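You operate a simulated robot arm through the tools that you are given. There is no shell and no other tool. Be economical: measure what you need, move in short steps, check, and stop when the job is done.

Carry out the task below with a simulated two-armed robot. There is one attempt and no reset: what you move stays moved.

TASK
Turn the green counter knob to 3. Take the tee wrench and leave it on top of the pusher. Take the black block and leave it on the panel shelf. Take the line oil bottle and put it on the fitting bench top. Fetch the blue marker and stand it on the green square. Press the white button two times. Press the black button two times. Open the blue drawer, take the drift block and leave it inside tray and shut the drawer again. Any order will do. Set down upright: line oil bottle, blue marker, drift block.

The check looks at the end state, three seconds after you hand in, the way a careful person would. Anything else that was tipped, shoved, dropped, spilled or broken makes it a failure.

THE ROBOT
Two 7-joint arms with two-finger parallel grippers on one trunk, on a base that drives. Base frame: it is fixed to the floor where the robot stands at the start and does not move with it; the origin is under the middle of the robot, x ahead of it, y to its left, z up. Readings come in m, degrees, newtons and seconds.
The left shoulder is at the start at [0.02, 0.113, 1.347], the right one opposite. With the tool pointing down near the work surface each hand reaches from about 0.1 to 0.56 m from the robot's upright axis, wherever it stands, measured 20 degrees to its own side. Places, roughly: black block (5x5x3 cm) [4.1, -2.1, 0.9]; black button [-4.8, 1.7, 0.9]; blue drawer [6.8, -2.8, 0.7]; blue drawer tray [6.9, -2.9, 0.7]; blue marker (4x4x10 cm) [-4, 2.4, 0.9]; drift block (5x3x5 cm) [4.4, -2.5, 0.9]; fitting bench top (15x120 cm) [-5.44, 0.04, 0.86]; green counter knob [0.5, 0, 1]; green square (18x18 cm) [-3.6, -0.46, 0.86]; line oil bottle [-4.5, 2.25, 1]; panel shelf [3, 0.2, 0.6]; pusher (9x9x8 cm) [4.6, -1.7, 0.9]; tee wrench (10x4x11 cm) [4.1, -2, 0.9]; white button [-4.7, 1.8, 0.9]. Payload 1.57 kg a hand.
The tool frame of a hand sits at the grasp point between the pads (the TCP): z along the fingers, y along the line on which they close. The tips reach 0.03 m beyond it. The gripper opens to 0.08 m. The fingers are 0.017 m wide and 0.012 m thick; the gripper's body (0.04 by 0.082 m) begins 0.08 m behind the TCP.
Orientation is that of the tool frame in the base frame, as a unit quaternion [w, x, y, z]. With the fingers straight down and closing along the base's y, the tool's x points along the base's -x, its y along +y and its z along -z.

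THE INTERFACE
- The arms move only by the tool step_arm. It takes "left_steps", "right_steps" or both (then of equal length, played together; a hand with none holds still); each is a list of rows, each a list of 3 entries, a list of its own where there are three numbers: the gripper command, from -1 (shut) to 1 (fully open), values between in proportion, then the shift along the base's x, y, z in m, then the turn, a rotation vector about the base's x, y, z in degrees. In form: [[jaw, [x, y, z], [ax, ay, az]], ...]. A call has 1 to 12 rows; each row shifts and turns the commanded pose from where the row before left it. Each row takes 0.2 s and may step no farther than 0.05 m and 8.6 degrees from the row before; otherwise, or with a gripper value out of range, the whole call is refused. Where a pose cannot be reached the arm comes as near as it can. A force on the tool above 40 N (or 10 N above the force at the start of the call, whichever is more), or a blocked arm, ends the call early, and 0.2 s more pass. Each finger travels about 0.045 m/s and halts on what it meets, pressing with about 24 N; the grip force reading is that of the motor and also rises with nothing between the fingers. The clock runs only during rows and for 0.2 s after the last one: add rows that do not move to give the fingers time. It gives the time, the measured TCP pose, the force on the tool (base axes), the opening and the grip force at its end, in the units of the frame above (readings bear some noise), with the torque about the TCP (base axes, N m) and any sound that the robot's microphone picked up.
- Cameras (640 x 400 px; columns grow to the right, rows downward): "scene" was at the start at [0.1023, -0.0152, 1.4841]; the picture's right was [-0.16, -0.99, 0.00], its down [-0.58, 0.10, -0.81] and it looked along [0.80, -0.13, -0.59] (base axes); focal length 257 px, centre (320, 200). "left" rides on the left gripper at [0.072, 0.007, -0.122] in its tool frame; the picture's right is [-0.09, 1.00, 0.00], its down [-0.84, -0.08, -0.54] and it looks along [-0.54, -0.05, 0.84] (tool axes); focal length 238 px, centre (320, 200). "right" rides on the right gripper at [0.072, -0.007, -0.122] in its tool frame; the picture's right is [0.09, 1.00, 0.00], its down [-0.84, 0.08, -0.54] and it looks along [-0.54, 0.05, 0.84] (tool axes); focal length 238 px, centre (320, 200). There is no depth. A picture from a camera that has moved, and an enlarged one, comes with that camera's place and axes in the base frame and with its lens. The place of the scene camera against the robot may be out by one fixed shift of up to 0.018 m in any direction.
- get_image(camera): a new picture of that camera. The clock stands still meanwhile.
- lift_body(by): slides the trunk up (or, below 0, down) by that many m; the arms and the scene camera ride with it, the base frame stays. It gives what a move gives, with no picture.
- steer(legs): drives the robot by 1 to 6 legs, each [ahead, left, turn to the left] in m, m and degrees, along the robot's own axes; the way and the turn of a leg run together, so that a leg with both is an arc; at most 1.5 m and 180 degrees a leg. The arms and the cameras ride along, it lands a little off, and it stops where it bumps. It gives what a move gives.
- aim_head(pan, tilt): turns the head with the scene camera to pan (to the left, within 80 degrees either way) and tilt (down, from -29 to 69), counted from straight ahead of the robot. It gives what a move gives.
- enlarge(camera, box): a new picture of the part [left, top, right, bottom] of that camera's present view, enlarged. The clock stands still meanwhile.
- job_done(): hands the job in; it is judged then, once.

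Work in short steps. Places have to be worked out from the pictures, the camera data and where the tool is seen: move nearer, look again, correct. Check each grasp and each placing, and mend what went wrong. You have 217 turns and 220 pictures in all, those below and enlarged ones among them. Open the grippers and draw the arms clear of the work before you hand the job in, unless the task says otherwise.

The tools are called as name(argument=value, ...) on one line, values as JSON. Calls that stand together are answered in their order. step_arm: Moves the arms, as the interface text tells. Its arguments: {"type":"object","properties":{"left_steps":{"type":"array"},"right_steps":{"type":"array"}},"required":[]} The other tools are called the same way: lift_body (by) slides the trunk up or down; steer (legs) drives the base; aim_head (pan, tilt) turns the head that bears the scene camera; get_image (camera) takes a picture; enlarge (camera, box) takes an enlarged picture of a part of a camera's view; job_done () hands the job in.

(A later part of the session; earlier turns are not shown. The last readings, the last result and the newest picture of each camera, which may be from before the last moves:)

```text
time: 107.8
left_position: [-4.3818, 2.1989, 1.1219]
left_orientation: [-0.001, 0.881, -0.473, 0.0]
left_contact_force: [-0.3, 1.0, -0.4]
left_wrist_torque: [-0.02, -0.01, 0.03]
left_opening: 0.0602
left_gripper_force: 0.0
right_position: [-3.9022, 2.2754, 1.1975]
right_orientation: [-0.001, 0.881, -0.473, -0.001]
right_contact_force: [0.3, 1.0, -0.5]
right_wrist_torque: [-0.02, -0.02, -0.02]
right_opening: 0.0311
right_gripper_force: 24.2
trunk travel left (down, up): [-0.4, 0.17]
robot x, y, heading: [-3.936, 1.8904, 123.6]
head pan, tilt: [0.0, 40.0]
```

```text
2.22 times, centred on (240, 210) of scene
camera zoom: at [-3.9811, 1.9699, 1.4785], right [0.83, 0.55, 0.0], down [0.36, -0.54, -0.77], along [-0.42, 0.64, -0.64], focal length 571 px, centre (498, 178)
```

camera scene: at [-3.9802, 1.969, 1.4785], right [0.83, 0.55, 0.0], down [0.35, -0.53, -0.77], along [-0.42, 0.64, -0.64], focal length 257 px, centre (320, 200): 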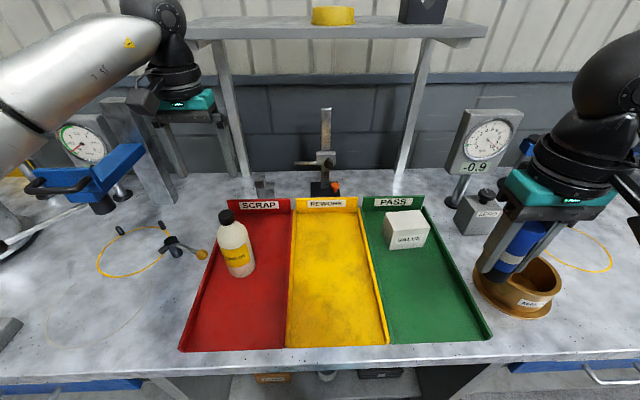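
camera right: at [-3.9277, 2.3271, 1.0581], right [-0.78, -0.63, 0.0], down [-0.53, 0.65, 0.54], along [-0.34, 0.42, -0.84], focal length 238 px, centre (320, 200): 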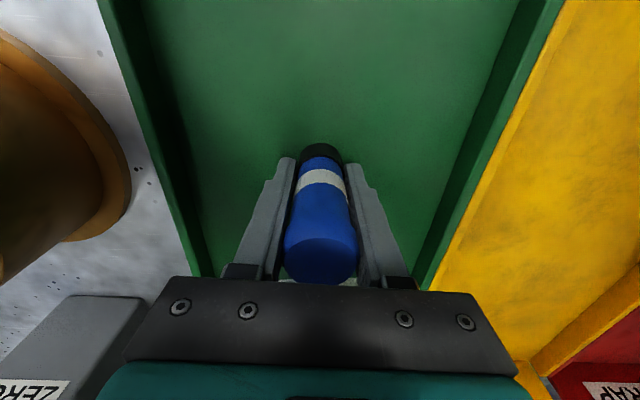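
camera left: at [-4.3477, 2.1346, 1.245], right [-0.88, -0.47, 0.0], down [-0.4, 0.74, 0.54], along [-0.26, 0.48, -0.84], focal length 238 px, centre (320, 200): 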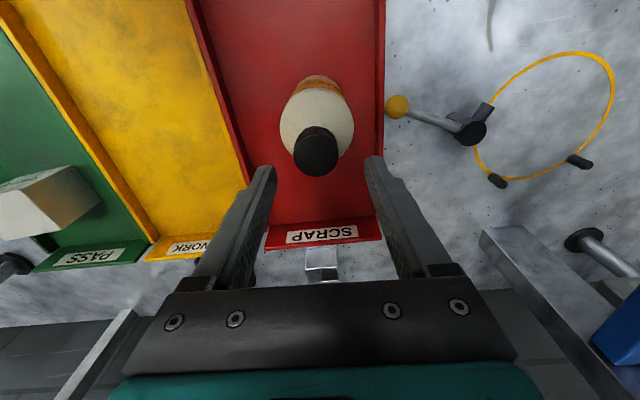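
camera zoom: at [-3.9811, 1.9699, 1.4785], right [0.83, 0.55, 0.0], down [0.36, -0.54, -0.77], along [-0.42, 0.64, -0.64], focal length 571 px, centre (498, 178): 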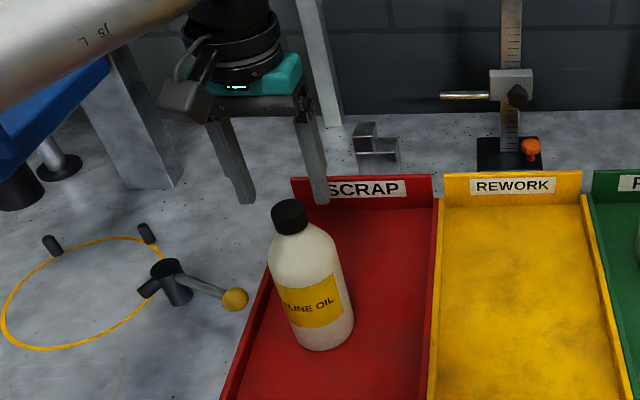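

Cap height estimate is between 1.06 and 1.10. I correct the position slightly to (−4.377, 2.191), lower 3 cm, and look again.

step_arm(left_steps=[[0.7, [0.005, -0.008, -0.015], [0, 0, 0]], [0.7, [0, 0, -0.015], [0, 0, 0]], [0.7, [0, 0, 0], [0, 0, 0]]])

get_image(camera="left")

enlarge(camera="scene", box=[180, 170, 280, 270])

```text
time: 108.6
left_position: [-4.3754, 2.1897, 1.0921]
left_orientation: [0.0, 0.881, -0.472, 0.0]
left_contact_force: [0.4, 0.6, -0.3]
left_wrist_torque: [0.0, -0.01, 0.01]
left_opening: 0.0677
left_gripper_force: 0.0
right_position: [-3.9025, 2.2757, 1.1986]
right_orientation: [-0.001, 0.881, -0.472, -0.001]
right_contact_force: [0.1, -0.4, -1.0]
right_wrist_torque: [0.0, -0.03, -0.01]
right_opening: 0.0314
right_gripper_force: 24.2
trunk travel left (down, up): [-0.4, 0.17]
robot x, y, heading: [-3.9336, 1.8887, 123.5]
head pan, tilt: [0.0, 40.0]
```

```text
160 pictures are left
camera left: at [-4.3421, 2.1262, 1.215], right [-0.88, -0.47, 0.0], down [-0.4, 0.74, 0.54], along [-0.26, 0.48, -0.84], focal length 238 px, centre (320, 200)
```

left: 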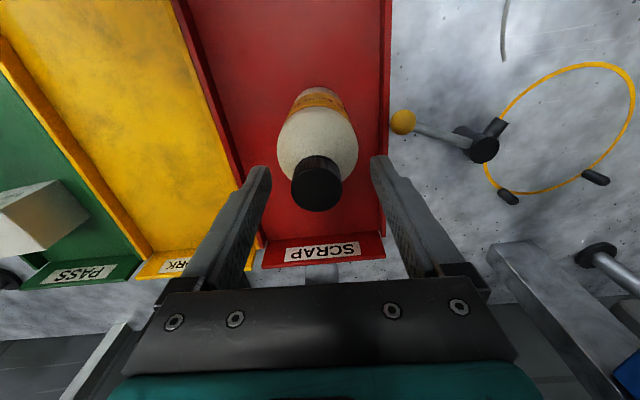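

```text
4.00 times, centred on (230, 220) of scene
camera zoom: at [-3.9811, 1.9699, 1.4784], right [0.83, 0.55, 0.0], down [0.36, -0.54, -0.77], along [-0.42, 0.64, -0.64], focal length 1028 px, centre (680, 120)
```

zoom: 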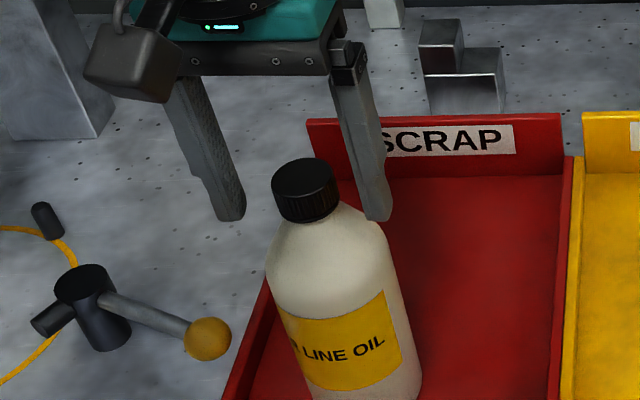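

Both views now agree the cap top is at about z 1.09, centred between the fingers. I lower 6 mm more and close.

step_arm(left_steps=[[0.7, [0, 0, -0.006], [0, 0, 0]], [0, [0, 0, 0], [0, 0, 0]], [-0.5, [0, 0, 0], [0, 0, 0]], [-1, [0, 0, 0], [0, 0, 0]], [-1, [0, 0, 0], [0, 0, 0]], [-1, [0, 0, 0], [0, 0, 0]]])

get_image(camera="left")

enlarge(camera="scene", box=[180, 170, 280, 270])

```text
time: 110.0
left_position: [-4.3759, 2.1883, 1.0869]
left_orientation: [-0.001, 0.881, -0.473, 0.0]
left_contact_force: [1.6, 1.2, 1.6]
left_wrist_torque: [0.02, 0.0, 0.0]
left_opening: 0.036
left_gripper_force: 24.3
right_position: [-3.9026, 2.2751, 1.1994]
right_orientation: [-0.001, 0.881, -0.473, -0.001]
right_contact_force: [-0.4, -1.0, -1.1]
right_wrist_torque: [-0.01, 0.0, -0.02]
right_opening: 0.0312
right_gripper_force: 23.8
trunk travel left (down, up): [-0.4, 0.17]
robot x, y, heading: [-3.9358, 1.8932, 123.5]
head pan, tilt: [0.0, 40.0]
```

```text
158 pictures are left
camera left: at [-4.3413, 2.126, 1.2093], right [-0.88, -0.47, 0.0], down [-0.4, 0.74, 0.54], along [-0.26, 0.48, -0.84], focal length 238 px, centre (320, 200)
```

left: 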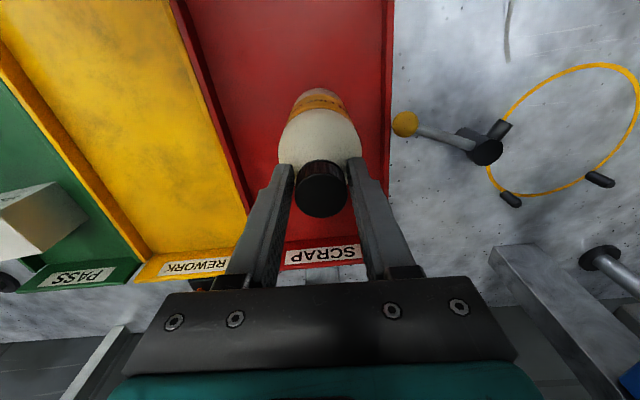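

```text
4.00 times, centred on (230, 220) of scene
camera zoom: at [-3.9808, 1.9701, 1.4784], right [0.83, 0.55, 0.0], down [0.36, -0.54, -0.77], along [-0.42, 0.64, -0.64], focal length 1028 px, centre (680, 120)
```

zoom: 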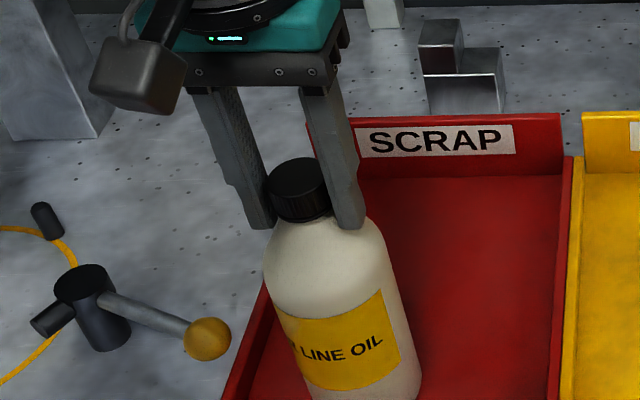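

The cap is gripped at 0.036 m. Lift straight up and pull back toward the body; then check it hangs straight.

step_arm(left_steps=[[-1, [0, 0, 0.02], [0, 0, 0]], [-1, [0, 0, 0.03], [0, 0, 0]], [-1, [0, 0, 0.04], [0, 0, 0]], [-1, [0, 0, 0.04], [0, 0, 0]], [-1, [0, 0, 0.04], [0, 0, 0]], [-1, [0.02, -0.025, 0.02], [0, 0, 0]], [-1, [0.02, -0.03, 0.01], [0, 0, 0]], [-1, [0.02, -0.03, 0], [0, 0, 0]], [-1, [0.02, -0.03, 0], [0, 0, 0]], [-1, [0.0, 0, 0], [0, 0, 0]]])

get_image(camera="scene")

get_image(camera="left")

```text
time: 112.2
left_position: [-4.2965, 2.0741, 1.2856]
left_orientation: [-0.001, 0.882, -0.472, 0.0]
left_contact_force: [-0.3, 0.8, -5.1]
left_wrist_torque: [-0.01, 0.01, 0.01]
left_opening: 0.0311
left_gripper_force: 23.9
right_position: [-3.9041, 2.2767, 1.1988]
right_orientation: [-0.001, 0.881, -0.472, 0.0]
right_contact_force: [0.9, -1.2, -0.1]
right_wrist_torque: [0.01, 0.02, 0.01]
right_opening: 0.0314
right_gripper_force: 24.3
trunk travel left (down, up): [-0.4, 0.17]
robot x, y, heading: [-3.9366, 1.8921, 123.7]
head pan, tilt: [0.0, 40.0]
```

```text
156 pictures are left
camera scene: at [-3.9816, 1.9708, 1.4783], right [0.83, 0.55, 0.0], down [0.36, -0.54, -0.77], along [-0.42, 0.64, -0.64], focal length 257 px, centre (320, 200)
```

scene: 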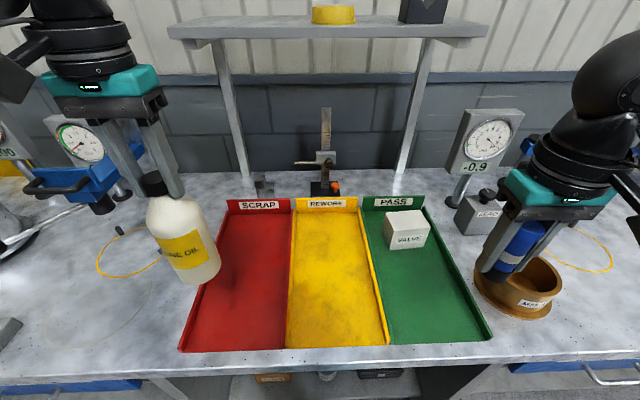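

```text
155 pictures are left
camera left: at [-4.2629, 2.0105, 1.4079], right [-0.88, -0.48, 0.0], down [-0.4, 0.74, 0.54], along [-0.26, 0.48, -0.84], focal length 238 px, centre (320, 200)
```

left: 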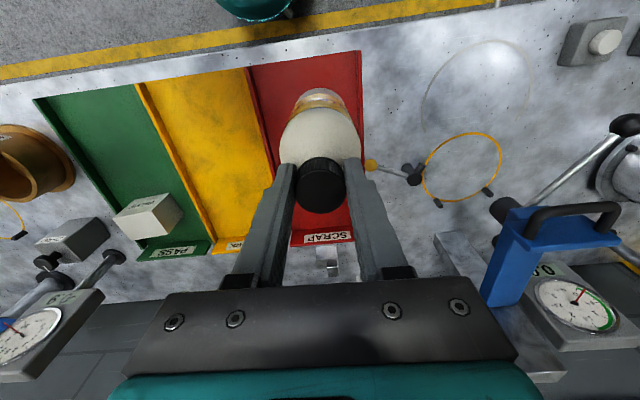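

The bottle hangs upright in the left hand and the marker is in the right. I back off, turn left to heading ~207°, and go part-way toward the fitting bench in the corner.

steer(legs=[[-0.55, 0, 0], [0, 0, 84], [0.4, 0.16, 0]])

aim_head(pan=0, tilt=25)

get_image(camera="scene")

```text
time: 121.2
left_position: [-4.1343, 0.7649, 1.2868]
left_orientation: [0.0, 0.973, 0.231, -0.001]
left_contact_force: [0.0, 0.4, -3.9]
left_wrist_torque: [0.02, 0.0, 0.02]
left_opening: 0.0312
left_gripper_force: 24.6
right_position: [-4.2879, 1.1794, 1.1987]
right_orientation: [-0.001, 0.973, 0.231, 0.001]
right_contact_force: [-0.1, -0.4, -0.7]
right_wrist_torque: [0.04, -0.01, 0.02]
right_opening: 0.0311
right_gripper_force: 23.8
trunk travel left (down, up): [-0.4, 0.17]
robot x, y, heading: [-3.9105, 1.1027, -153.4]
head pan, tilt: [0.0, 40.0]
```

```text
time: 122.0
left_position: [-4.1339, 0.7648, 1.2854]
left_orientation: [0.0, 0.973, 0.231, 0.0]
left_contact_force: [-0.1, 0.4, -5.1]
left_wrist_torque: [0.01, -0.02, 0.01]
left_opening: 0.0311
left_gripper_force: 24.1
right_position: [-4.2867, 1.18, 1.1982]
right_orientation: [-0.001, 0.973, 0.231, -0.001]
right_contact_force: [0.1, -0.3, -0.5]
right_wrist_torque: [0.01, -0.05, -0.01]
right_opening: 0.0311
right_gripper_force: 23.7
trunk travel left (down, up): [-0.4, 0.17]
robot x, y, heading: [-3.9079, 1.104, -153.6]
head pan, tilt: [0.0, 25.0]
```

```text
154 pictures are left
camera scene: at [-3.9953, 1.055, 1.5017], right [-0.45, 0.89, 0.0], down [0.38, 0.19, -0.91], along [-0.81, -0.41, -0.42], focal length 257 px, centre (320, 200)
```

scene: 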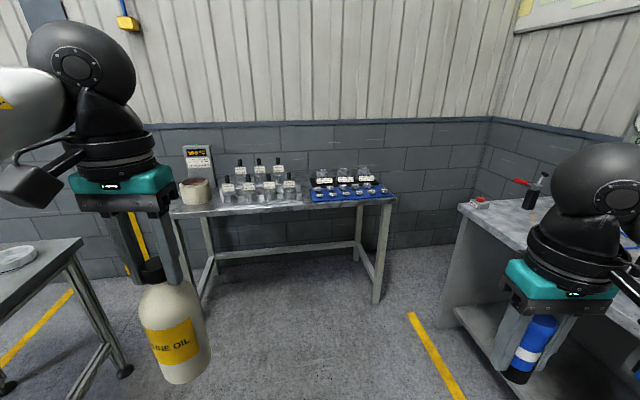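

The fitting bench with jars and a blue tray is ahead; front edge from about (−4.73,−0.20) to (−5.44,0.84). I move closer to see its free strip.

steer(legs=[[0.67, 0.08, 7]])

aim_head(pan=0, tilt=35)

get_image(camera="scene")

```text
time: 125.7
left_position: [-4.6276, 0.3369, 1.2865]
left_orientation: [0.0, 0.957, 0.289, 0.0]
left_contact_force: [-0.4, -0.2, -5.1]
left_wrist_torque: [0.02, -0.01, -0.02]
left_opening: 0.031
left_gripper_force: 23.9
right_position: [-4.8295, 0.7321, 1.1987]
right_orientation: [-0.001, 0.958, 0.288, 0.0]
right_contact_force: [-0.3, -0.7, -0.4]
right_wrist_torque: [0.04, -0.01, 0.03]
right_opening: 0.031
right_gripper_force: 23.6
trunk travel left (down, up): [-0.4, 0.17]
robot x, y, heading: [-4.4438, 0.6998, -146.2]
head pan, tilt: [0.0, 25.0]
```

```text
time: 126.4
left_position: [-4.6265, 0.3385, 1.2857]
left_orientation: [0.0, 0.957, 0.289, 0.0]
left_contact_force: [-0.4, 0.4, -4.6]
left_wrist_torque: [-0.01, 0.01, 0.02]
left_opening: 0.0313
left_gripper_force: 24.0
right_position: [-4.8294, 0.7326, 1.1978]
right_orientation: [-0.001, 0.958, 0.288, -0.002]
right_contact_force: [-0.7, -0.5, -1.5]
right_wrist_torque: [0.02, 0.01, 0.02]
right_opening: 0.0308
right_gripper_force: 23.8
trunk travel left (down, up): [-0.4, 0.17]
robot x, y, heading: [-4.4469, 0.6973, -146.1]
head pan, tilt: [0.0, 35.0]
```

```text
153 pictures are left
camera scene: at [-4.5206, 0.6448, 1.486], right [-0.55, 0.83, 0.0], down [0.48, 0.32, -0.82], along [-0.68, -0.45, -0.57], focal length 257 px, centre (320, 200)
```

scene: 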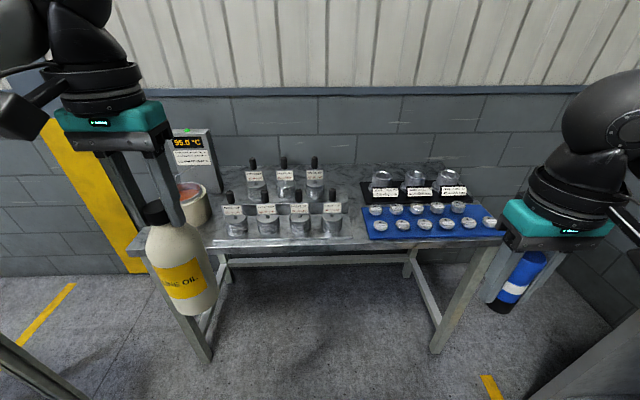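

The stated strip's centre projects to the back of this bench, behind the jars. I need to come close; I drive in 0.45 m and look down at it.

steer(legs=[[0.42, 0, 0]])

aim_head(pan=0, tilt=45)

get_image(camera="scene")

get_image(camera="left")

```text
time: 129.0
left_position: [-4.9811, 0.103, 1.2846]
left_orientation: [0.001, 0.958, 0.287, 0.0]
left_contact_force: [-0.2, -0.7, -4.4]
left_wrist_torque: [0.01, -0.03, -0.01]
left_opening: 0.0311
left_gripper_force: 24.4
right_position: [-5.1831, 0.4989, 1.1968]
right_orientation: [-0.001, 0.958, 0.288, 0.0]
right_contact_force: [-0.8, 1.0, -0.2]
right_wrist_torque: [-0.02, -0.02, -0.04]
right_opening: 0.0312
right_gripper_force: 24.1
trunk travel left (down, up): [-0.4, 0.17]
robot x, y, heading: [-4.7977, 0.4662, -146.5]
head pan, tilt: [0.0, 35.0]
```

```text
time: 129.7
left_position: [-4.9805, 0.1045, 1.286]
left_orientation: [0.0, 0.958, 0.287, 0.0]
left_contact_force: [0.1, 0.6, -4.1]
left_wrist_torque: [0.02, -0.02, -0.02]
left_opening: 0.0311
left_gripper_force: 23.9
right_position: [-5.1819, 0.4985, 1.1986]
right_orientation: [0.0, 0.958, 0.288, 0.0]
right_contact_force: [-0.2, -0.2, -0.4]
right_wrist_torque: [-0.01, 0.02, 0.01]
right_opening: 0.0307
right_gripper_force: 23.8
trunk travel left (down, up): [-0.4, 0.17]
robot x, y, heading: [-4.7968, 0.467, -146.5]
head pan, tilt: [0.0, 45.0]
```

```text
152 pictures are left
camera scene: at [-4.8683, 0.4147, 1.4712], right [-0.55, 0.83, 0.0], down [0.59, 0.39, -0.71], along [-0.59, -0.39, -0.71], focal length 257 px, centre (320, 200)
```

scene: 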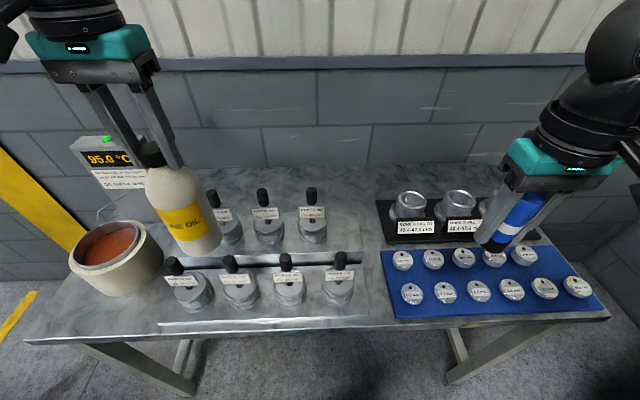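

```text
151 pictures are left
camera left: at [-4.9165, 0.1387, 1.4079], right [0.47, -0.88, 0.0], down [-0.74, -0.4, 0.54], along [-0.48, -0.26, -0.84], focal length 238 px, centre (320, 200)
```

left: 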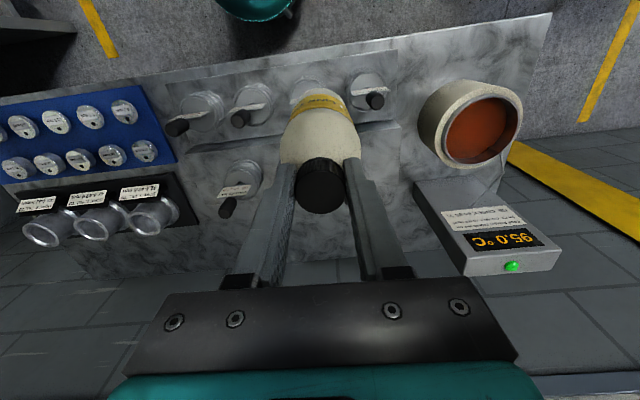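

The free strip behind the jars is clear; target ≈(−5.445, 0.06). I drive 0.19 m in and 0.1 m right so the left hand can reach.

steer(legs=[[0.0, -0.1, 0], [0.19, 0, 0]])

get_image(camera="scene")

```text
time: 132.0
left_position: [-5.1946, 0.0796, 1.2868]
left_orientation: [0.0, 0.958, 0.287, 0.001]
left_contact_force: [1.1, -0.7, -6.2]
left_wrist_torque: [0.03, 0.02, -0.02]
left_opening: 0.031
left_gripper_force: 24.3
right_position: [-5.3966, 0.4746, 1.1988]
right_orientation: [0.0, 0.958, 0.288, 0.0]
right_contact_force: [-0.1, 0.4, -0.1]
right_wrist_torque: [0.0, 0.0, -0.03]
right_opening: 0.0309
right_gripper_force: 24.3
trunk travel left (down, up): [-0.4, 0.17]
robot x, y, heading: [-5.0139, 0.4416, -146.6]
head pan, tilt: [0.0, 45.0]
```

```text
150 pictures are left
camera scene: at [-5.083, 0.3898, 1.4711], right [-0.55, 0.83, 0.0], down [0.59, 0.39, -0.71], along [-0.59, -0.39, -0.71], focal length 257 px, centre (320, 200)
```

scene: 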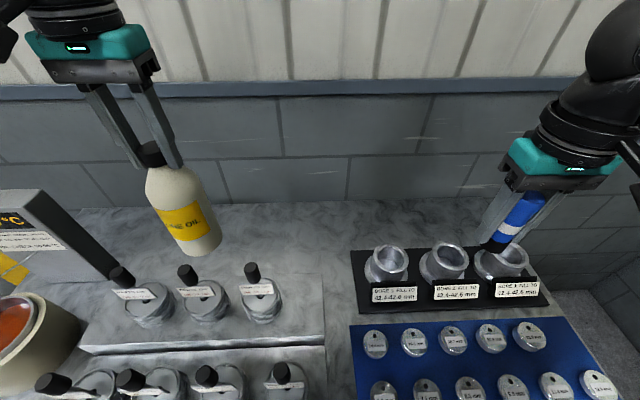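

Now the target is 0.57 m ahead. I move the bottle over it at height.

step_arm(left_steps=[[-1, [-0.0417, -0.0033, 0], [0, 0, 0]], [-1, [-0.0417, -0.0033, 0], [0, 0, 0]], [-1, [-0.0417, -0.0033, 0], [0, 0, 0]], [-1, [-0.0417, -0.0033, 0], [0, 0, 0]], [-1, [-0.0417, -0.0033, 0], [0, 0, 0]], [-1, [-0.0417, -0.0033, -0.02], [0, 0, 0]], [-1, [0, 0, -0.03], [0, 0, 0]], [-1, [0, 0, -0.03], [0, 0, 0]]])

get_image(camera="scene")

get_image(camera="left")

```text
time: 133.8
left_position: [-5.431, 0.0646, 1.2076]
left_orientation: [0.0, 0.958, 0.287, 0.0]
left_contact_force: [-0.1, 0.0, -5.2]
left_wrist_torque: [0.02, 0.0, -0.01]
left_opening: 0.031
left_gripper_force: 24.1
left hand out of reach, approached as far as the arm can: row 6
right_position: [-5.3969, 0.4766, 1.1975]
right_orientation: [0.0, 0.958, 0.288, -0.001]
right_contact_force: [0.3, 0.5, -0.7]
right_wrist_torque: [0.01, -0.01, 0.04]
right_opening: 0.0309
right_gripper_force: 24.0
trunk travel left (down, up): [-0.4, 0.17]
robot x, y, heading: [-5.0115, 0.4422, -146.6]
head pan, tilt: [0.0, 45.0]
```

```text
149 pictures are left
camera scene: at [-5.083, 0.391, 1.4711], right [-0.55, 0.84, 0.0], down [0.59, 0.39, -0.71], along [-0.59, -0.39, -0.71], focal length 257 px, centre (320, 200)
```

scene: 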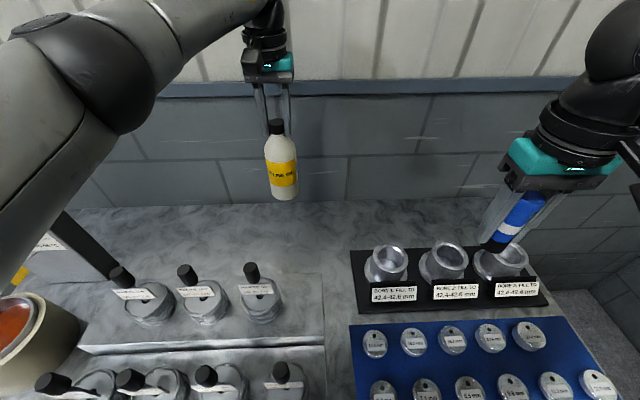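

```text
148 pictures are left
camera left: at [-5.367, 0.0979, 1.33], right [0.47, -0.88, 0.0], down [-0.74, -0.4, 0.54], along [-0.48, -0.25, -0.84], focal length 238 px, centre (320, 200)
```

left: 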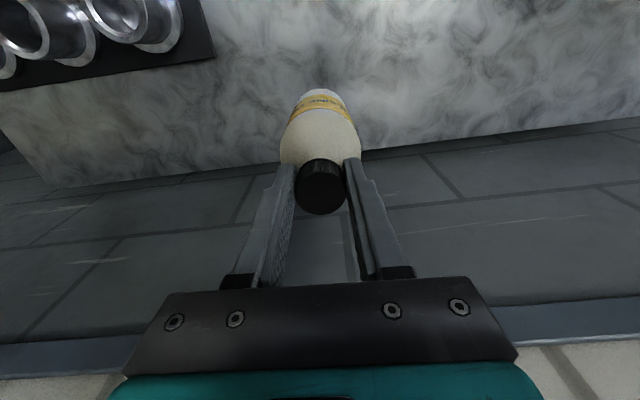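

Position (−5.431, 0.065) is on the strip, 10 cm from the back edge. I lower to just above contact.

step_arm(left_steps=[[-1, [0, 0, -0.036], [0, 0, 0]], [-1, [0, 0, -0.036], [0, 0, 0]], [-1, [0, 0, -0.032], [0, 0, 0]], [-1, [0, 0, 0], [0, 0, 0]]])

step_arm(left_steps=[[-1, [0, 0, -0.006], [0, 0, 0]], [-1, [0, 0, -0.005], [0, 0, 0]], [-1, [0, 0, 0], [0, 0, 0]]])

enlarge(camera="scene", box=[220, 80, 360, 300])

```text
time: 134.8
left_position: [-5.4324, 0.0616, 1.1038]
left_orientation: [0.001, 0.958, 0.287, 0.0]
left_contact_force: [-0.2, -0.8, -5.3]
left_wrist_torque: [0.01, 0.0, 0.03]
left_opening: 0.0307
left_gripper_force: 23.5
right_position: [-5.3956, 0.4758, 1.1982]
right_orientation: [-0.001, 0.958, 0.288, -0.001]
right_contact_force: [0.5, 0.7, -0.8]
right_wrist_torque: [-0.01, 0.0, 0.01]
right_opening: 0.0307
right_gripper_force: 24.5
trunk travel left (down, up): [-0.4, 0.17]
robot x, y, heading: [-5.0124, 0.4365, -146.6]
head pan, tilt: [0.0, 45.0]
```

```text
time: 135.6
left_position: [-5.4311, 0.0601, 1.0946]
left_orientation: [-0.001, 0.958, 0.287, 0.0]
left_contact_force: [-0.2, -0.2, -4.3]
left_wrist_torque: [0.02, -0.02, 0.03]
left_opening: 0.0311
left_gripper_force: 23.9
right_position: [-5.395, 0.4748, 1.1987]
right_orientation: [-0.001, 0.958, 0.288, -0.001]
right_contact_force: [-0.5, 0.2, -1.6]
right_wrist_torque: [-0.03, 0.0, 0.0]
right_opening: 0.031
right_gripper_force: 24.3
trunk travel left (down, up): [-0.4, 0.17]
robot x, y, heading: [-5.009, 0.4461, -146.7]
head pan, tilt: [0.0, 45.0]
```

```text
1.82 times, centred on (290, 190) of scene
camera zoom: at [-5.0824, 0.3904, 1.4711], right [-0.55, 0.83, 0.0], down [0.59, 0.39, -0.71], along [-0.59, -0.39, -0.71], focal length 468 px, centre (374, 218)
```

zoom: 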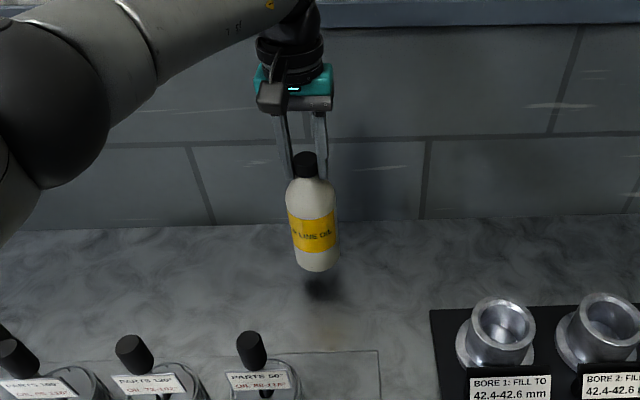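

Still hanging by its full weight with a small gap. I go on in 4 mm steps.

step_arm(left_steps=[[-1, [0, 0, -0.005], [0, 0, 0]], [-1, [0, 0, -0.005], [0, 0, 0]], [-1, [0, 0, 0], [0, 0, 0]]])

step_arm(left_steps=[[-1, [0, 0, -0.004], [0, 0, 0]], [-1, [0, 0, 0], [0, 0, 0]]])

step_arm(left_steps=[[-1, [0, 0, -0.004], [0, 0, 0]], [-1, [0, 0, 0], [0, 0, 0]]])

```text
time: 136.4
left_position: [-5.43, 0.0619, 1.0845]
left_orientation: [0.0, 0.958, 0.288, 0.0]
left_contact_force: [0.3, -0.7, -5.5]
left_wrist_torque: [0.05, 0.01, -0.01]
left_opening: 0.0309
left_gripper_force: 24.4
right_position: [-5.3957, 0.4743, 1.1986]
right_orientation: [0.0, 0.958, 0.287, -0.001]
right_contact_force: [-0.4, 0.8, -0.1]
right_wrist_torque: [0.01, 0.02, 0.04]
right_opening: 0.0311
right_gripper_force: 23.8
trunk travel left (down, up): [-0.4, 0.17]
robot x, y, heading: [-5.0115, 0.4429, -146.3]
head pan, tilt: [0.0, 45.0]
```

```text
time: 137.0
left_position: [-5.4301, 0.0629, 1.0797]
left_orientation: [0.001, 0.958, 0.288, 0.001]
left_contact_force: [-0.6, -0.3, -5.2]
left_wrist_torque: [0.0, -0.01, -0.03]
left_opening: 0.031
left_gripper_force: 23.8
right_position: [-5.3953, 0.4759, 1.1988]
right_orientation: [-0.001, 0.958, 0.287, -0.002]
right_contact_force: [0.0, 0.1, -0.2]
right_wrist_torque: [0.02, 0.03, -0.02]
right_opening: 0.0311
right_gripper_force: 23.9
trunk travel left (down, up): [-0.4, 0.17]
robot x, y, heading: [-5.009, 0.4431, -146.7]
head pan, tilt: [0.0, 45.0]
```

```text
time: 137.6
left_position: [-5.4306, 0.0609, 1.0764]
left_orientation: [0.0, 0.958, 0.287, -0.001]
left_contact_force: [0.4, 0.2, -5.0]
left_wrist_torque: [0.01, 0.01, 0.03]
left_opening: 0.031
left_gripper_force: 24.4
right_position: [-5.3965, 0.4746, 1.1969]
right_orientation: [0.0, 0.958, 0.288, -0.001]
right_contact_force: [0.2, 0.6, -1.3]
right_wrist_torque: [0.02, 0.04, -0.01]
right_opening: 0.031
right_gripper_force: 23.2
trunk travel left (down, up): [-0.4, 0.17]
robot x, y, heading: [-5.0117, 0.4411, -146.6]
head pan, tilt: [0.0, 45.0]
```

Not touching yet; I continue down in small steps.

step_arm(left_steps=[[-1, [0, 0, -0.004], [0, 0, 0]], [-1, [0, 0, 0], [0, 0, 0]]])

step_arm(left_steps=[[-1, [0, 0, -0.004], [0, 0, 0]], [-1, [0, 0, 0], [0, 0, 0]]])

enlarge(camera="scene", box=[250, 120, 340, 260])

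```text
time: 138.2
left_position: [-5.4307, 0.0622, 1.0721]
left_orientation: [0.0, 0.958, 0.287, 0.001]
left_contact_force: [-0.7, -0.6, -3.5]
left_wrist_torque: [0.03, -0.05, 0.03]
left_opening: 0.0307
left_gripper_force: 24.1
right_position: [-5.3955, 0.475, 1.1982]
right_orientation: [-0.002, 0.958, 0.287, -0.001]
right_contact_force: [-0.4, -0.3, -1.7]
right_wrist_torque: [-0.01, 0.0, -0.01]
right_opening: 0.0311
right_gripper_force: 24.2
trunk travel left (down, up): [-0.4, 0.17]
robot x, y, heading: [-5.013, 0.4419, -146.7]
head pan, tilt: [0.0, 45.0]
```

```text
time: 138.8
left_position: [-5.4293, 0.0627, 1.0674]
left_orientation: [-0.001, 0.957, 0.289, 0.001]
left_contact_force: [-0.6, -1.0, -4.2]
left_wrist_torque: [-0.01, 0.01, -0.02]
left_opening: 0.0311
left_gripper_force: 24.2
right_position: [-5.3957, 0.4748, 1.1989]
right_orientation: [-0.001, 0.958, 0.287, 0.0]
right_contact_force: [-0.1, 0.5, -0.4]
right_wrist_torque: [0.01, 0.0, 0.02]
right_opening: 0.0311
right_gripper_force: 23.9
trunk travel left (down, up): [-0.4, 0.17]
robot x, y, heading: [-5.0113, 0.4397, -146.7]
head pan, tilt: [0.0, 45.0]
```

```text
2.86 times, centred on (295, 190) of scene
camera zoom: at [-5.0824, 0.3904, 1.4711], right [-0.55, 0.83, 0.0], down [0.59, 0.39, -0.71], along [-0.59, -0.39, -0.71], focal length 735 px, centre (391, 229)
```

zoom: 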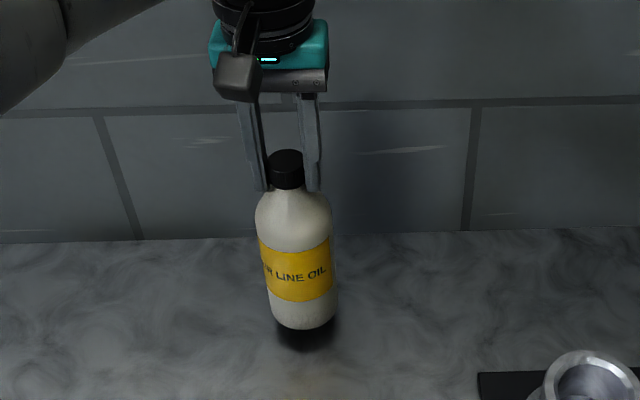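

The shadow shows a few millimetres left. Continue.

step_arm(left_steps=[[-1, [0, 0, -0.004], [0, 0, 0]], [-1, [0, 0, 0], [0, 0, 0]]])

step_arm(left_steps=[[-1, [0, 0, -0.004], [0, 0, 0]], [-1, [0, 0, 0], [0, 0, 0]]])

step_arm(left_steps=[[-1, [0, 0, -0.003], [0, 0, 0]], [-1, [0, 0, 0], [0, 0, 0]]])

enlarge(camera="scene", box=[250, 120, 340, 260])

```text
time: 139.4
left_position: [-5.4305, 0.0616, 1.0641]
left_orientation: [0.0, 0.958, 0.287, 0.0]
left_contact_force: [-0.2, 0.3, -6.6]
left_wrist_torque: [0.02, -0.02, 0.01]
left_opening: 0.0311
left_gripper_force: 24.1
right_position: [-5.3968, 0.4751, 1.1969]
right_orientation: [0.0, 0.958, 0.287, -0.001]
right_contact_force: [0.3, -0.2, -0.7]
right_wrist_torque: [0.02, 0.0, -0.02]
right_opening: 0.0309
right_gripper_force: 23.7
trunk travel left (down, up): [-0.4, 0.17]
robot x, y, heading: [-5.0141, 0.4415, -146.6]
head pan, tilt: [0.0, 45.0]
```

```text
time: 140.0
left_position: [-5.4306, 0.0613, 1.0608]
left_orientation: [0.0, 0.958, 0.288, 0.0]
left_contact_force: [0.1, -0.1, -4.3]
left_wrist_torque: [-0.02, -0.01, -0.04]
left_opening: 0.0311
left_gripper_force: 23.9
right_position: [-5.3957, 0.4757, 1.1988]
right_orientation: [0.0, 0.958, 0.287, -0.001]
right_contact_force: [0.2, 0.6, -0.4]
right_wrist_torque: [0.0, 0.0, 0.04]
right_opening: 0.0309
right_gripper_force: 24.1
trunk travel left (down, up): [-0.4, 0.17]
robot x, y, heading: [-5.0128, 0.4438, -146.9]
head pan, tilt: [0.0, 45.0]
```

```text
time: 140.6
left_position: [-5.4299, 0.0615, 1.0565]
left_orientation: [0.0, 0.958, 0.288, 0.0]
left_contact_force: [-0.2, 0.0, -5.5]
left_wrist_torque: [0.01, -0.01, -0.01]
left_opening: 0.0312
left_gripper_force: 23.9
right_position: [-5.3958, 0.4752, 1.1984]
right_orientation: [-0.001, 0.958, 0.287, -0.001]
right_contact_force: [0.5, -0.4, -1.3]
right_wrist_torque: [-0.02, -0.01, 0.03]
right_opening: 0.031
right_gripper_force: 23.6
trunk travel left (down, up): [-0.4, 0.17]
robot x, y, heading: [-5.0081, 0.4418, -146.4]
head pan, tilt: [0.0, 45.0]
```

```text
2.86 times, centred on (295, 190) of scene
camera zoom: at [-5.0824, 0.3904, 1.4711], right [-0.55, 0.83, 0.0], down [0.59, 0.39, -0.71], along [-0.59, -0.39, -0.71], focal length 735 px, centre (391, 229)
```

zoom: 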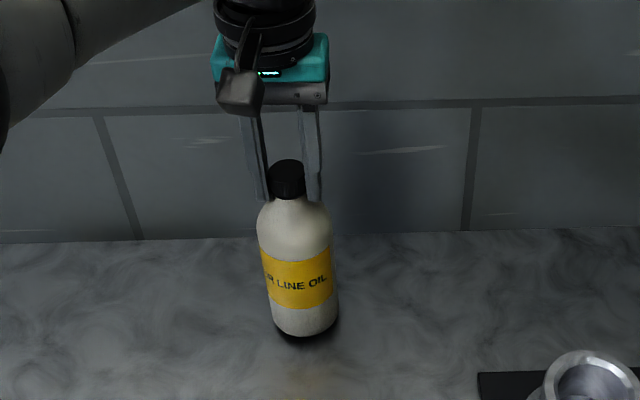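

Nearly down; the shadow is closing. Continue in small steps.

step_arm(left_steps=[[-1, [0, 0, -0.004], [0, 0, 0]], [-1, [0, 0, 0], [0, 0, 0]]])

step_arm(left_steps=[[-1, [0, 0, -0.003], [0, 0, 0]], [-1, [0, 0, 0], [0, 0, 0]]])

step_arm(left_steps=[[-1, [0, 0, -0.003], [0, 0, 0]], [-1, [0, 0, 0], [0, 0, 0]]])

enlarge(camera="scene", box=[250, 120, 340, 260])

```text
time: 141.2
left_position: [-5.431, 0.0614, 1.0525]
left_orientation: [0.0, 0.958, 0.288, 0.001]
left_contact_force: [-0.1, 0.3, -5.7]
left_wrist_torque: [0.0, -0.05, 0.02]
left_opening: 0.0313
left_gripper_force: 24.1
right_position: [-5.3945, 0.475, 1.1996]
right_orientation: [0.0, 0.958, 0.287, -0.001]
right_contact_force: [-0.8, 0.1, -0.3]
right_wrist_torque: [0.01, 0.0, -0.01]
right_opening: 0.0309
right_gripper_force: 23.6
trunk travel left (down, up): [-0.4, 0.17]
robot x, y, heading: [-5.0111, 0.445, -146.9]
head pan, tilt: [0.0, 45.0]
```

```text
time: 141.8
left_position: [-5.4299, 0.0626, 1.0517]
left_orientation: [0.0, 0.958, 0.287, -0.001]
left_contact_force: [1.4, -1.1, 8.8]
left_wrist_torque: [0.0, -0.41, -0.01]
left_opening: 0.0307
left_gripper_force: 24.3
right_position: [-5.3947, 0.4754, 1.1988]
right_orientation: [-0.001, 0.958, 0.286, -0.001]
right_contact_force: [-0.3, 0.5, 0.2]
right_wrist_torque: [0.01, -0.02, 0.0]
right_opening: 0.031
right_gripper_force: 24.2
trunk travel left (down, up): [-0.4, 0.17]
robot x, y, heading: [-5.013, 0.4399, -146.5]
head pan, tilt: [0.0, 45.0]
```

```text
time: 142.4
left_position: [-5.4303, 0.062, 1.0511]
left_orientation: [0.001, 0.958, 0.288, -0.005]
left_contact_force: [2.5, -3.3, 29.5]
left_wrist_torque: [0.05, -0.44, 0.1]
left_opening: 0.0312
left_gripper_force: 23.8
right_position: [-5.3936, 0.4762, 1.1989]
right_orientation: [-0.001, 0.958, 0.288, -0.002]
right_contact_force: [0.3, 0.6, 0.0]
right_wrist_torque: [0.04, 0.0, 0.03]
right_opening: 0.0309
right_gripper_force: 23.9
trunk travel left (down, up): [-0.4, 0.17]
robot x, y, heading: [-5.0105, 0.4431, -146.7]
head pan, tilt: [0.0, 45.0]
```

```text
2.86 times, centred on (295, 190) of scene
camera zoom: at [-5.0797, 0.392, 1.4716], right [-0.55, 0.83, 0.0], down [0.59, 0.39, -0.71], along [-0.59, -0.39, -0.71], focal length 735 px, centre (391, 229)
```

zoom: 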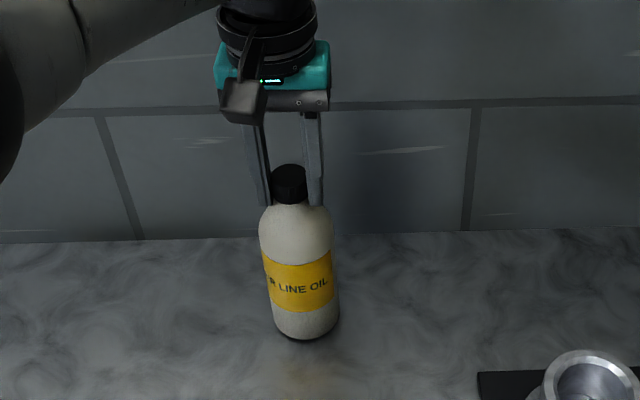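

The bottle stands on the bench. I ease the pressure, open the fingers, and lift away.

step_arm(left_steps=[[-1, [0, 0, 0.004], [0, 0, 0]], [-0.1, [0, 0, 0], [0, 0, 0]], [0.2, [0, 0, 0], [0, 0, 0]], [0.6, [0, 0, 0], [0, 0, 0]], [0.6, [0, 0, 0], [0, 0, 0]]])

step_arm(left_steps=[[0.6, [0, 0, 0.03], [0, 0, 0]], [0.6, [0, 0, 0.04], [0, 0, 0]], [0.6, [0, 0, 0.045], [0, 0, 0]], [0.6, [0, 0, 0.045], [0, 0, 0]], [0.6, [0.04, 0.02, 0.02], [0, 0, 0]], [0.6, [0.04, 0.02, 0], [0, 0, 0]], [0.6, [0.04, 0.02, 0], [0, 0, 0]], [0.6, [0.04, 0.02, 0], [0, 0, 0]], [0.6, [0.04, 0.02, 0], [0, 0, 0]]])

get_image(camera="scene")

```text
time: 143.6
left_position: [-5.4306, 0.0625, 1.0512]
left_orientation: [0.001, 0.958, 0.287, 0.0]
left_contact_force: [0.7, -0.4, 0.8]
left_wrist_torque: [0.03, 0.03, 0.0]
left_opening: 0.064
left_gripper_force: 0.0
right_position: [-5.3955, 0.4756, 1.1991]
right_orientation: [-0.001, 0.958, 0.287, -0.001]
right_contact_force: [-0.4, -0.6, -0.1]
right_wrist_torque: [-0.04, 0.02, 0.02]
right_opening: 0.031
right_gripper_force: 24.0
trunk travel left (down, up): [-0.4, 0.17]
robot x, y, heading: [-5.0095, 0.441, -146.9]
head pan, tilt: [0.0, 45.0]
```

```text
time: 145.6
left_position: [-5.2285, 0.1637, 1.2299]
left_orientation: [-0.001, 0.958, 0.288, 0.0]
left_contact_force: [0.7, -0.6, -0.5]
left_wrist_torque: [0.01, -0.01, -0.02]
left_opening: 0.064
left_gripper_force: 0.1
right_position: [-5.3948, 0.4748, 1.1993]
right_orientation: [-0.002, 0.958, 0.287, -0.001]
right_contact_force: [1.1, 0.5, -1.5]
right_wrist_torque: [-0.01, 0.02, -0.02]
right_opening: 0.031
right_gripper_force: 23.9
trunk travel left (down, up): [-0.4, 0.17]
robot x, y, heading: [-5.0153, 0.4419, -146.5]
head pan, tilt: [0.0, 45.0]
```

```text
143 pictures are left
camera scene: at [-5.0813, 0.3908, 1.4712], right [-0.55, 0.83, 0.0], down [0.59, 0.39, -0.71], along [-0.59, -0.39, -0.71], focal length 257 px, centre (320, 200)
```

scene: 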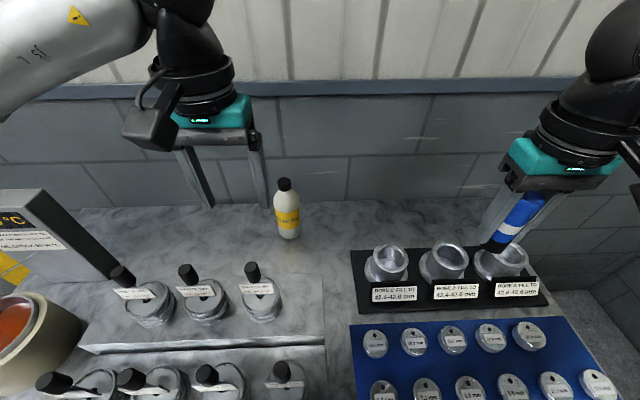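

The bottle stands upright on the strip. Next: the marker to the green square, on the big table's near side; I go back around via the aisle. First back off, turn about and drive to (−2.0, 2.05).

steer(legs=[[-0.7, 0, 0], [0, 0, 173], [1.3, 0, 0], [1.35, 0, 0]])

aim_head(pan=-40, tilt=15)

get_image(camera="scene")

```text
time: 169.2
left_position: [-1.781, 2.259, 1.2296]
left_orientation: [-0.001, -0.243, 0.97, 0.0]
left_contact_force: [0.7, 0.5, -0.2]
left_wrist_torque: [0.03, -0.03, 0.01]
left_opening: 0.0641
left_gripper_force: 0.2
right_position: [-1.6453, 1.9338, 1.1986]
right_orientation: [0.001, -0.243, 0.97, 0.0]
right_contact_force: [0.1, 0.4, -2.4]
right_wrist_torque: [0.01, 0.0, 0.01]
right_opening: 0.0312
right_gripper_force: 24.2
trunk travel left (down, up): [-0.4, 0.17]
robot x, y, heading: [-2.0254, 1.9987, 28.0]
head pan, tilt: [0.0, 45.0]
```

```text
time: 170.2
left_position: [-1.7804, 2.2588, 1.2313]
left_orientation: [0.0, -0.243, 0.97, 0.001]
left_contact_force: [0.0, 0.2, -0.3]
left_wrist_torque: [0.02, -0.01, 0.02]
left_opening: 0.064
left_gripper_force: 0.0
right_position: [-1.6459, 1.9329, 1.1984]
right_orientation: [0.0, -0.244, 0.97, -0.001]
right_contact_force: [0.1, -1.0, -1.0]
right_wrist_torque: [-0.04, 0.0, -0.04]
right_opening: 0.031
right_gripper_force: 23.9
trunk travel left (down, up): [-0.4, 0.17]
robot x, y, heading: [-2.0261, 2.0044, 28.4]
head pan, tilt: [-40.0, 15.0]
```

```text
142 pictures are left
camera scene: at [-1.9174, 1.986, 1.5179], right [-0.2, -0.98, 0.0], down [-0.25, 0.05, -0.97], along [0.95, -0.2, -0.26], focal length 257 px, centre (320, 200)
```

scene: 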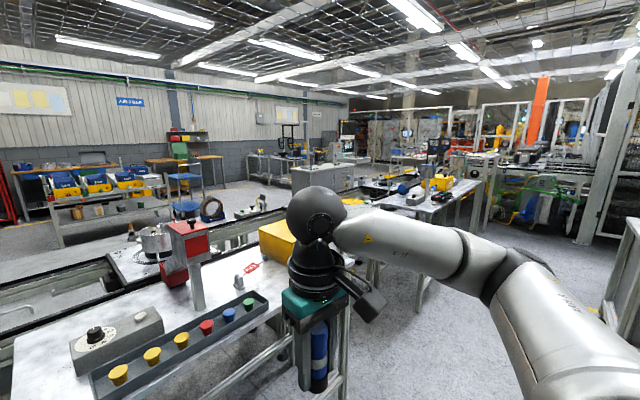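

Turn right to −47° and go back through the gap between the two tables.

steer(legs=[[0, 0, -75], [1.05, -0.04, 0]])

aim_head(pan=-45, tilt=20)

get_image(camera="scene")

```text
time: 178.8
left_position: [-1.0233, 1.0575, 1.2282]
left_orientation: [0.0, 0.391, 0.92, 0.0]
left_contact_force: [0.0, 0.2, -0.1]
left_wrist_torque: [-0.01, 0.01, 0.01]
left_opening: 0.0643
left_gripper_force: 0.1
right_position: [-1.3, 0.8378, 1.199]
right_orientation: [0.001, 0.389, 0.921, -0.001]
right_contact_force: [0.8, 0.4, -0.4]
right_wrist_torque: [0.01, 0.01, -0.04]
right_opening: 0.0311
right_gripper_force: 24.2
trunk travel left (down, up): [-0.4, 0.17]
robot x, y, heading: [-1.3384, 1.223, -46.0]
head pan, tilt: [-40.0, 15.0]
```

```text
time: 179.5
left_position: [-1.024, 1.057, 1.23]
left_orientation: [0.0, 0.39, 0.921, 0.0]
left_contact_force: [-0.4, 0.0, 1.0]
left_wrist_torque: [-0.01, -0.03, 0.02]
left_opening: 0.0636
left_gripper_force: 0.1
right_position: [-1.2997, 0.8373, 1.1981]
right_orientation: [0.001, 0.39, 0.921, -0.002]
right_contact_force: [0.3, -0.3, 0.5]
right_wrist_torque: [-0.02, 0.02, -0.02]
right_opening: 0.0309
right_gripper_force: 24.4
trunk travel left (down, up): [-0.4, 0.17]
robot x, y, heading: [-1.3359, 1.2189, -46.0]
head pan, tilt: [-45.0, 20.0]
```

```text
141 pictures are left
camera scene: at [-1.3263, 1.1192, 1.5099], right [-1.0, 0.02, 0.0], down [0.01, 0.34, -0.94], along [-0.02, -0.94, -0.34], focal length 257 px, centre (320, 200)
```

scene: 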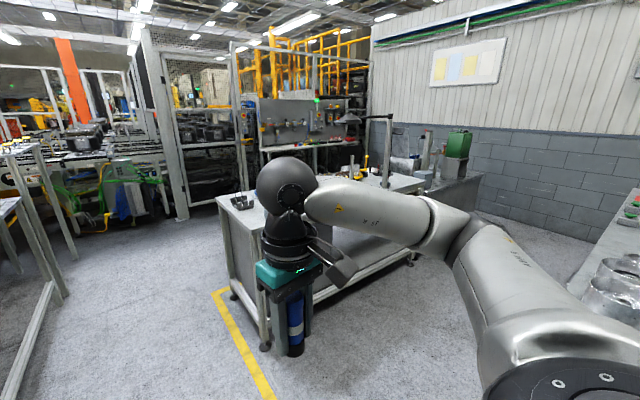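

I enter the aisle between near table and big table: go diagonal to (−1.15, 0.5), then turn to −144°.

steer(legs=[[0.65, -0.36, 0], [0, 0, -98]])

aim_head(pan=0, tilt=20)

get_image(camera="scene")

```text
time: 187.7
left_position: [-1.3601, 0.2205, 1.2296]
left_orientation: [0.0, 0.955, 0.298, 0.0]
left_contact_force: [0.3, -0.2, -0.3]
left_wrist_torque: [0.03, 0.0, 0.02]
left_opening: 0.0641
left_gripper_force: 0.0
right_position: [-1.5327, 0.5282, 1.1985]
right_orientation: [-0.001, 0.955, 0.298, -0.001]
right_contact_force: [0.2, -0.5, -0.5]
right_wrist_torque: [0.02, 0.04, -0.02]
right_opening: 0.0309
right_gripper_force: 24.1
trunk travel left (down, up): [-0.4, 0.17]
robot x, y, heading: [-1.1506, 0.5022, -145.3]
head pan, tilt: [-45.0, 20.0]
```

```text
time: 188.8
left_position: [-1.3608, 0.2189, 1.2295]
left_orientation: [0.0, 0.954, 0.299, 0.0]
left_contact_force: [-0.2, -0.6, 0.1]
left_wrist_torque: [0.02, 0.0, 0.01]
left_opening: 0.064
left_gripper_force: 0.1
right_position: [-1.5317, 0.528, 1.198]
right_orientation: [-0.001, 0.954, 0.298, -0.001]
right_contact_force: [-0.5, -0.1, -0.1]
right_wrist_torque: [0.01, 0.0, -0.02]
right_opening: 0.031
right_gripper_force: 23.8
trunk travel left (down, up): [-0.4, 0.17]
robot x, y, heading: [-1.1442, 0.5033, -145.4]
head pan, tilt: [0.0, 20.0]
```

```text
140 pictures are left
camera scene: at [-1.2266, 0.4437, 1.5098], right [-0.57, 0.82, 0.0], down [0.28, 0.19, -0.94], along [-0.77, -0.53, -0.34], focal length 257 px, centre (320, 200)
```

scene: 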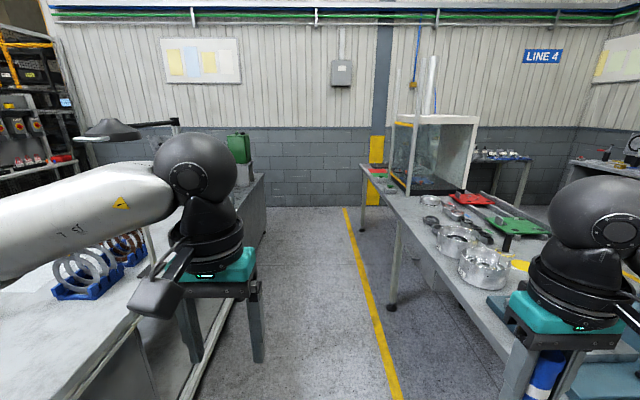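

The aisle is clear; the green square lies at the far end of the big table past the glass case. I drive 2.0 m along.

steer(legs=[[1.3, 0, 0], [0.7, 0, 0]])

aim_head(pan=-35, tilt=30)

get_image(camera="scene")

```text
time: 198.9
left_position: [-3.0151, -0.932, 1.2294]
left_orientation: [0.0, 0.953, 0.302, 0.001]
left_contact_force: [-0.5, 0.1, 0.3]
left_wrist_torque: [0.03, 0.0, -0.03]
left_opening: 0.064
left_gripper_force: 0.0
right_position: [-3.1891, -0.6224, 1.1976]
right_orientation: [-0.001, 0.954, 0.3, -0.001]
right_contact_force: [-0.1, -0.1, -0.9]
right_wrist_torque: [-0.04, 0.01, 0.01]
right_opening: 0.0309
right_gripper_force: 24.2
trunk travel left (down, up): [-0.4, 0.17]
robot x, y, heading: [-2.8065, -0.6456, -145.0]
head pan, tilt: [0.0, 20.0]
```

```text
time: 199.9
left_position: [-3.0151, -0.9303, 1.2298]
left_orientation: [0.001, 0.954, 0.301, 0.0]
left_contact_force: [-0.4, -0.1, 0.4]
left_wrist_torque: [0.03, -0.04, 0.01]
left_opening: 0.064
left_gripper_force: 0.1
right_position: [-3.1878, -0.6232, 1.1984]
right_orientation: [0.0, 0.954, 0.3, -0.001]
right_contact_force: [-0.1, -0.1, -0.9]
right_wrist_torque: [0.01, -0.02, 0.01]
right_opening: 0.0309
right_gripper_force: 24.4
trunk travel left (down, up): [-0.4, 0.17]
robot x, y, heading: [-2.8038, -0.6401, -144.9]
head pan, tilt: [-35.0, 30.0]
```

```text
139 pictures are left
camera scene: at [-2.8962, -0.6522, 1.4938], right [0.0, 1.0, 0.0], down [0.5, 0.0, -0.87], along [-0.87, 0.0, -0.5], focal length 257 px, centre (320, 200)
```

scene: 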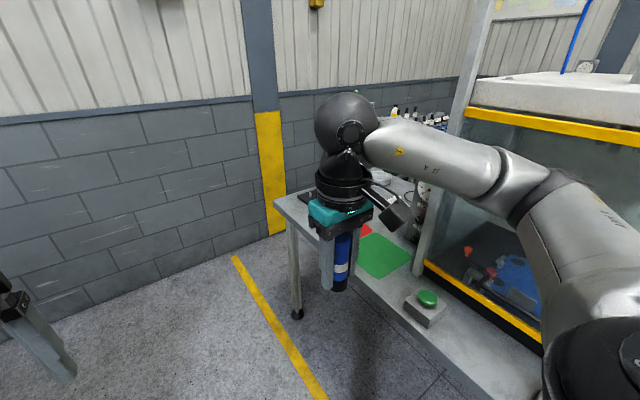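

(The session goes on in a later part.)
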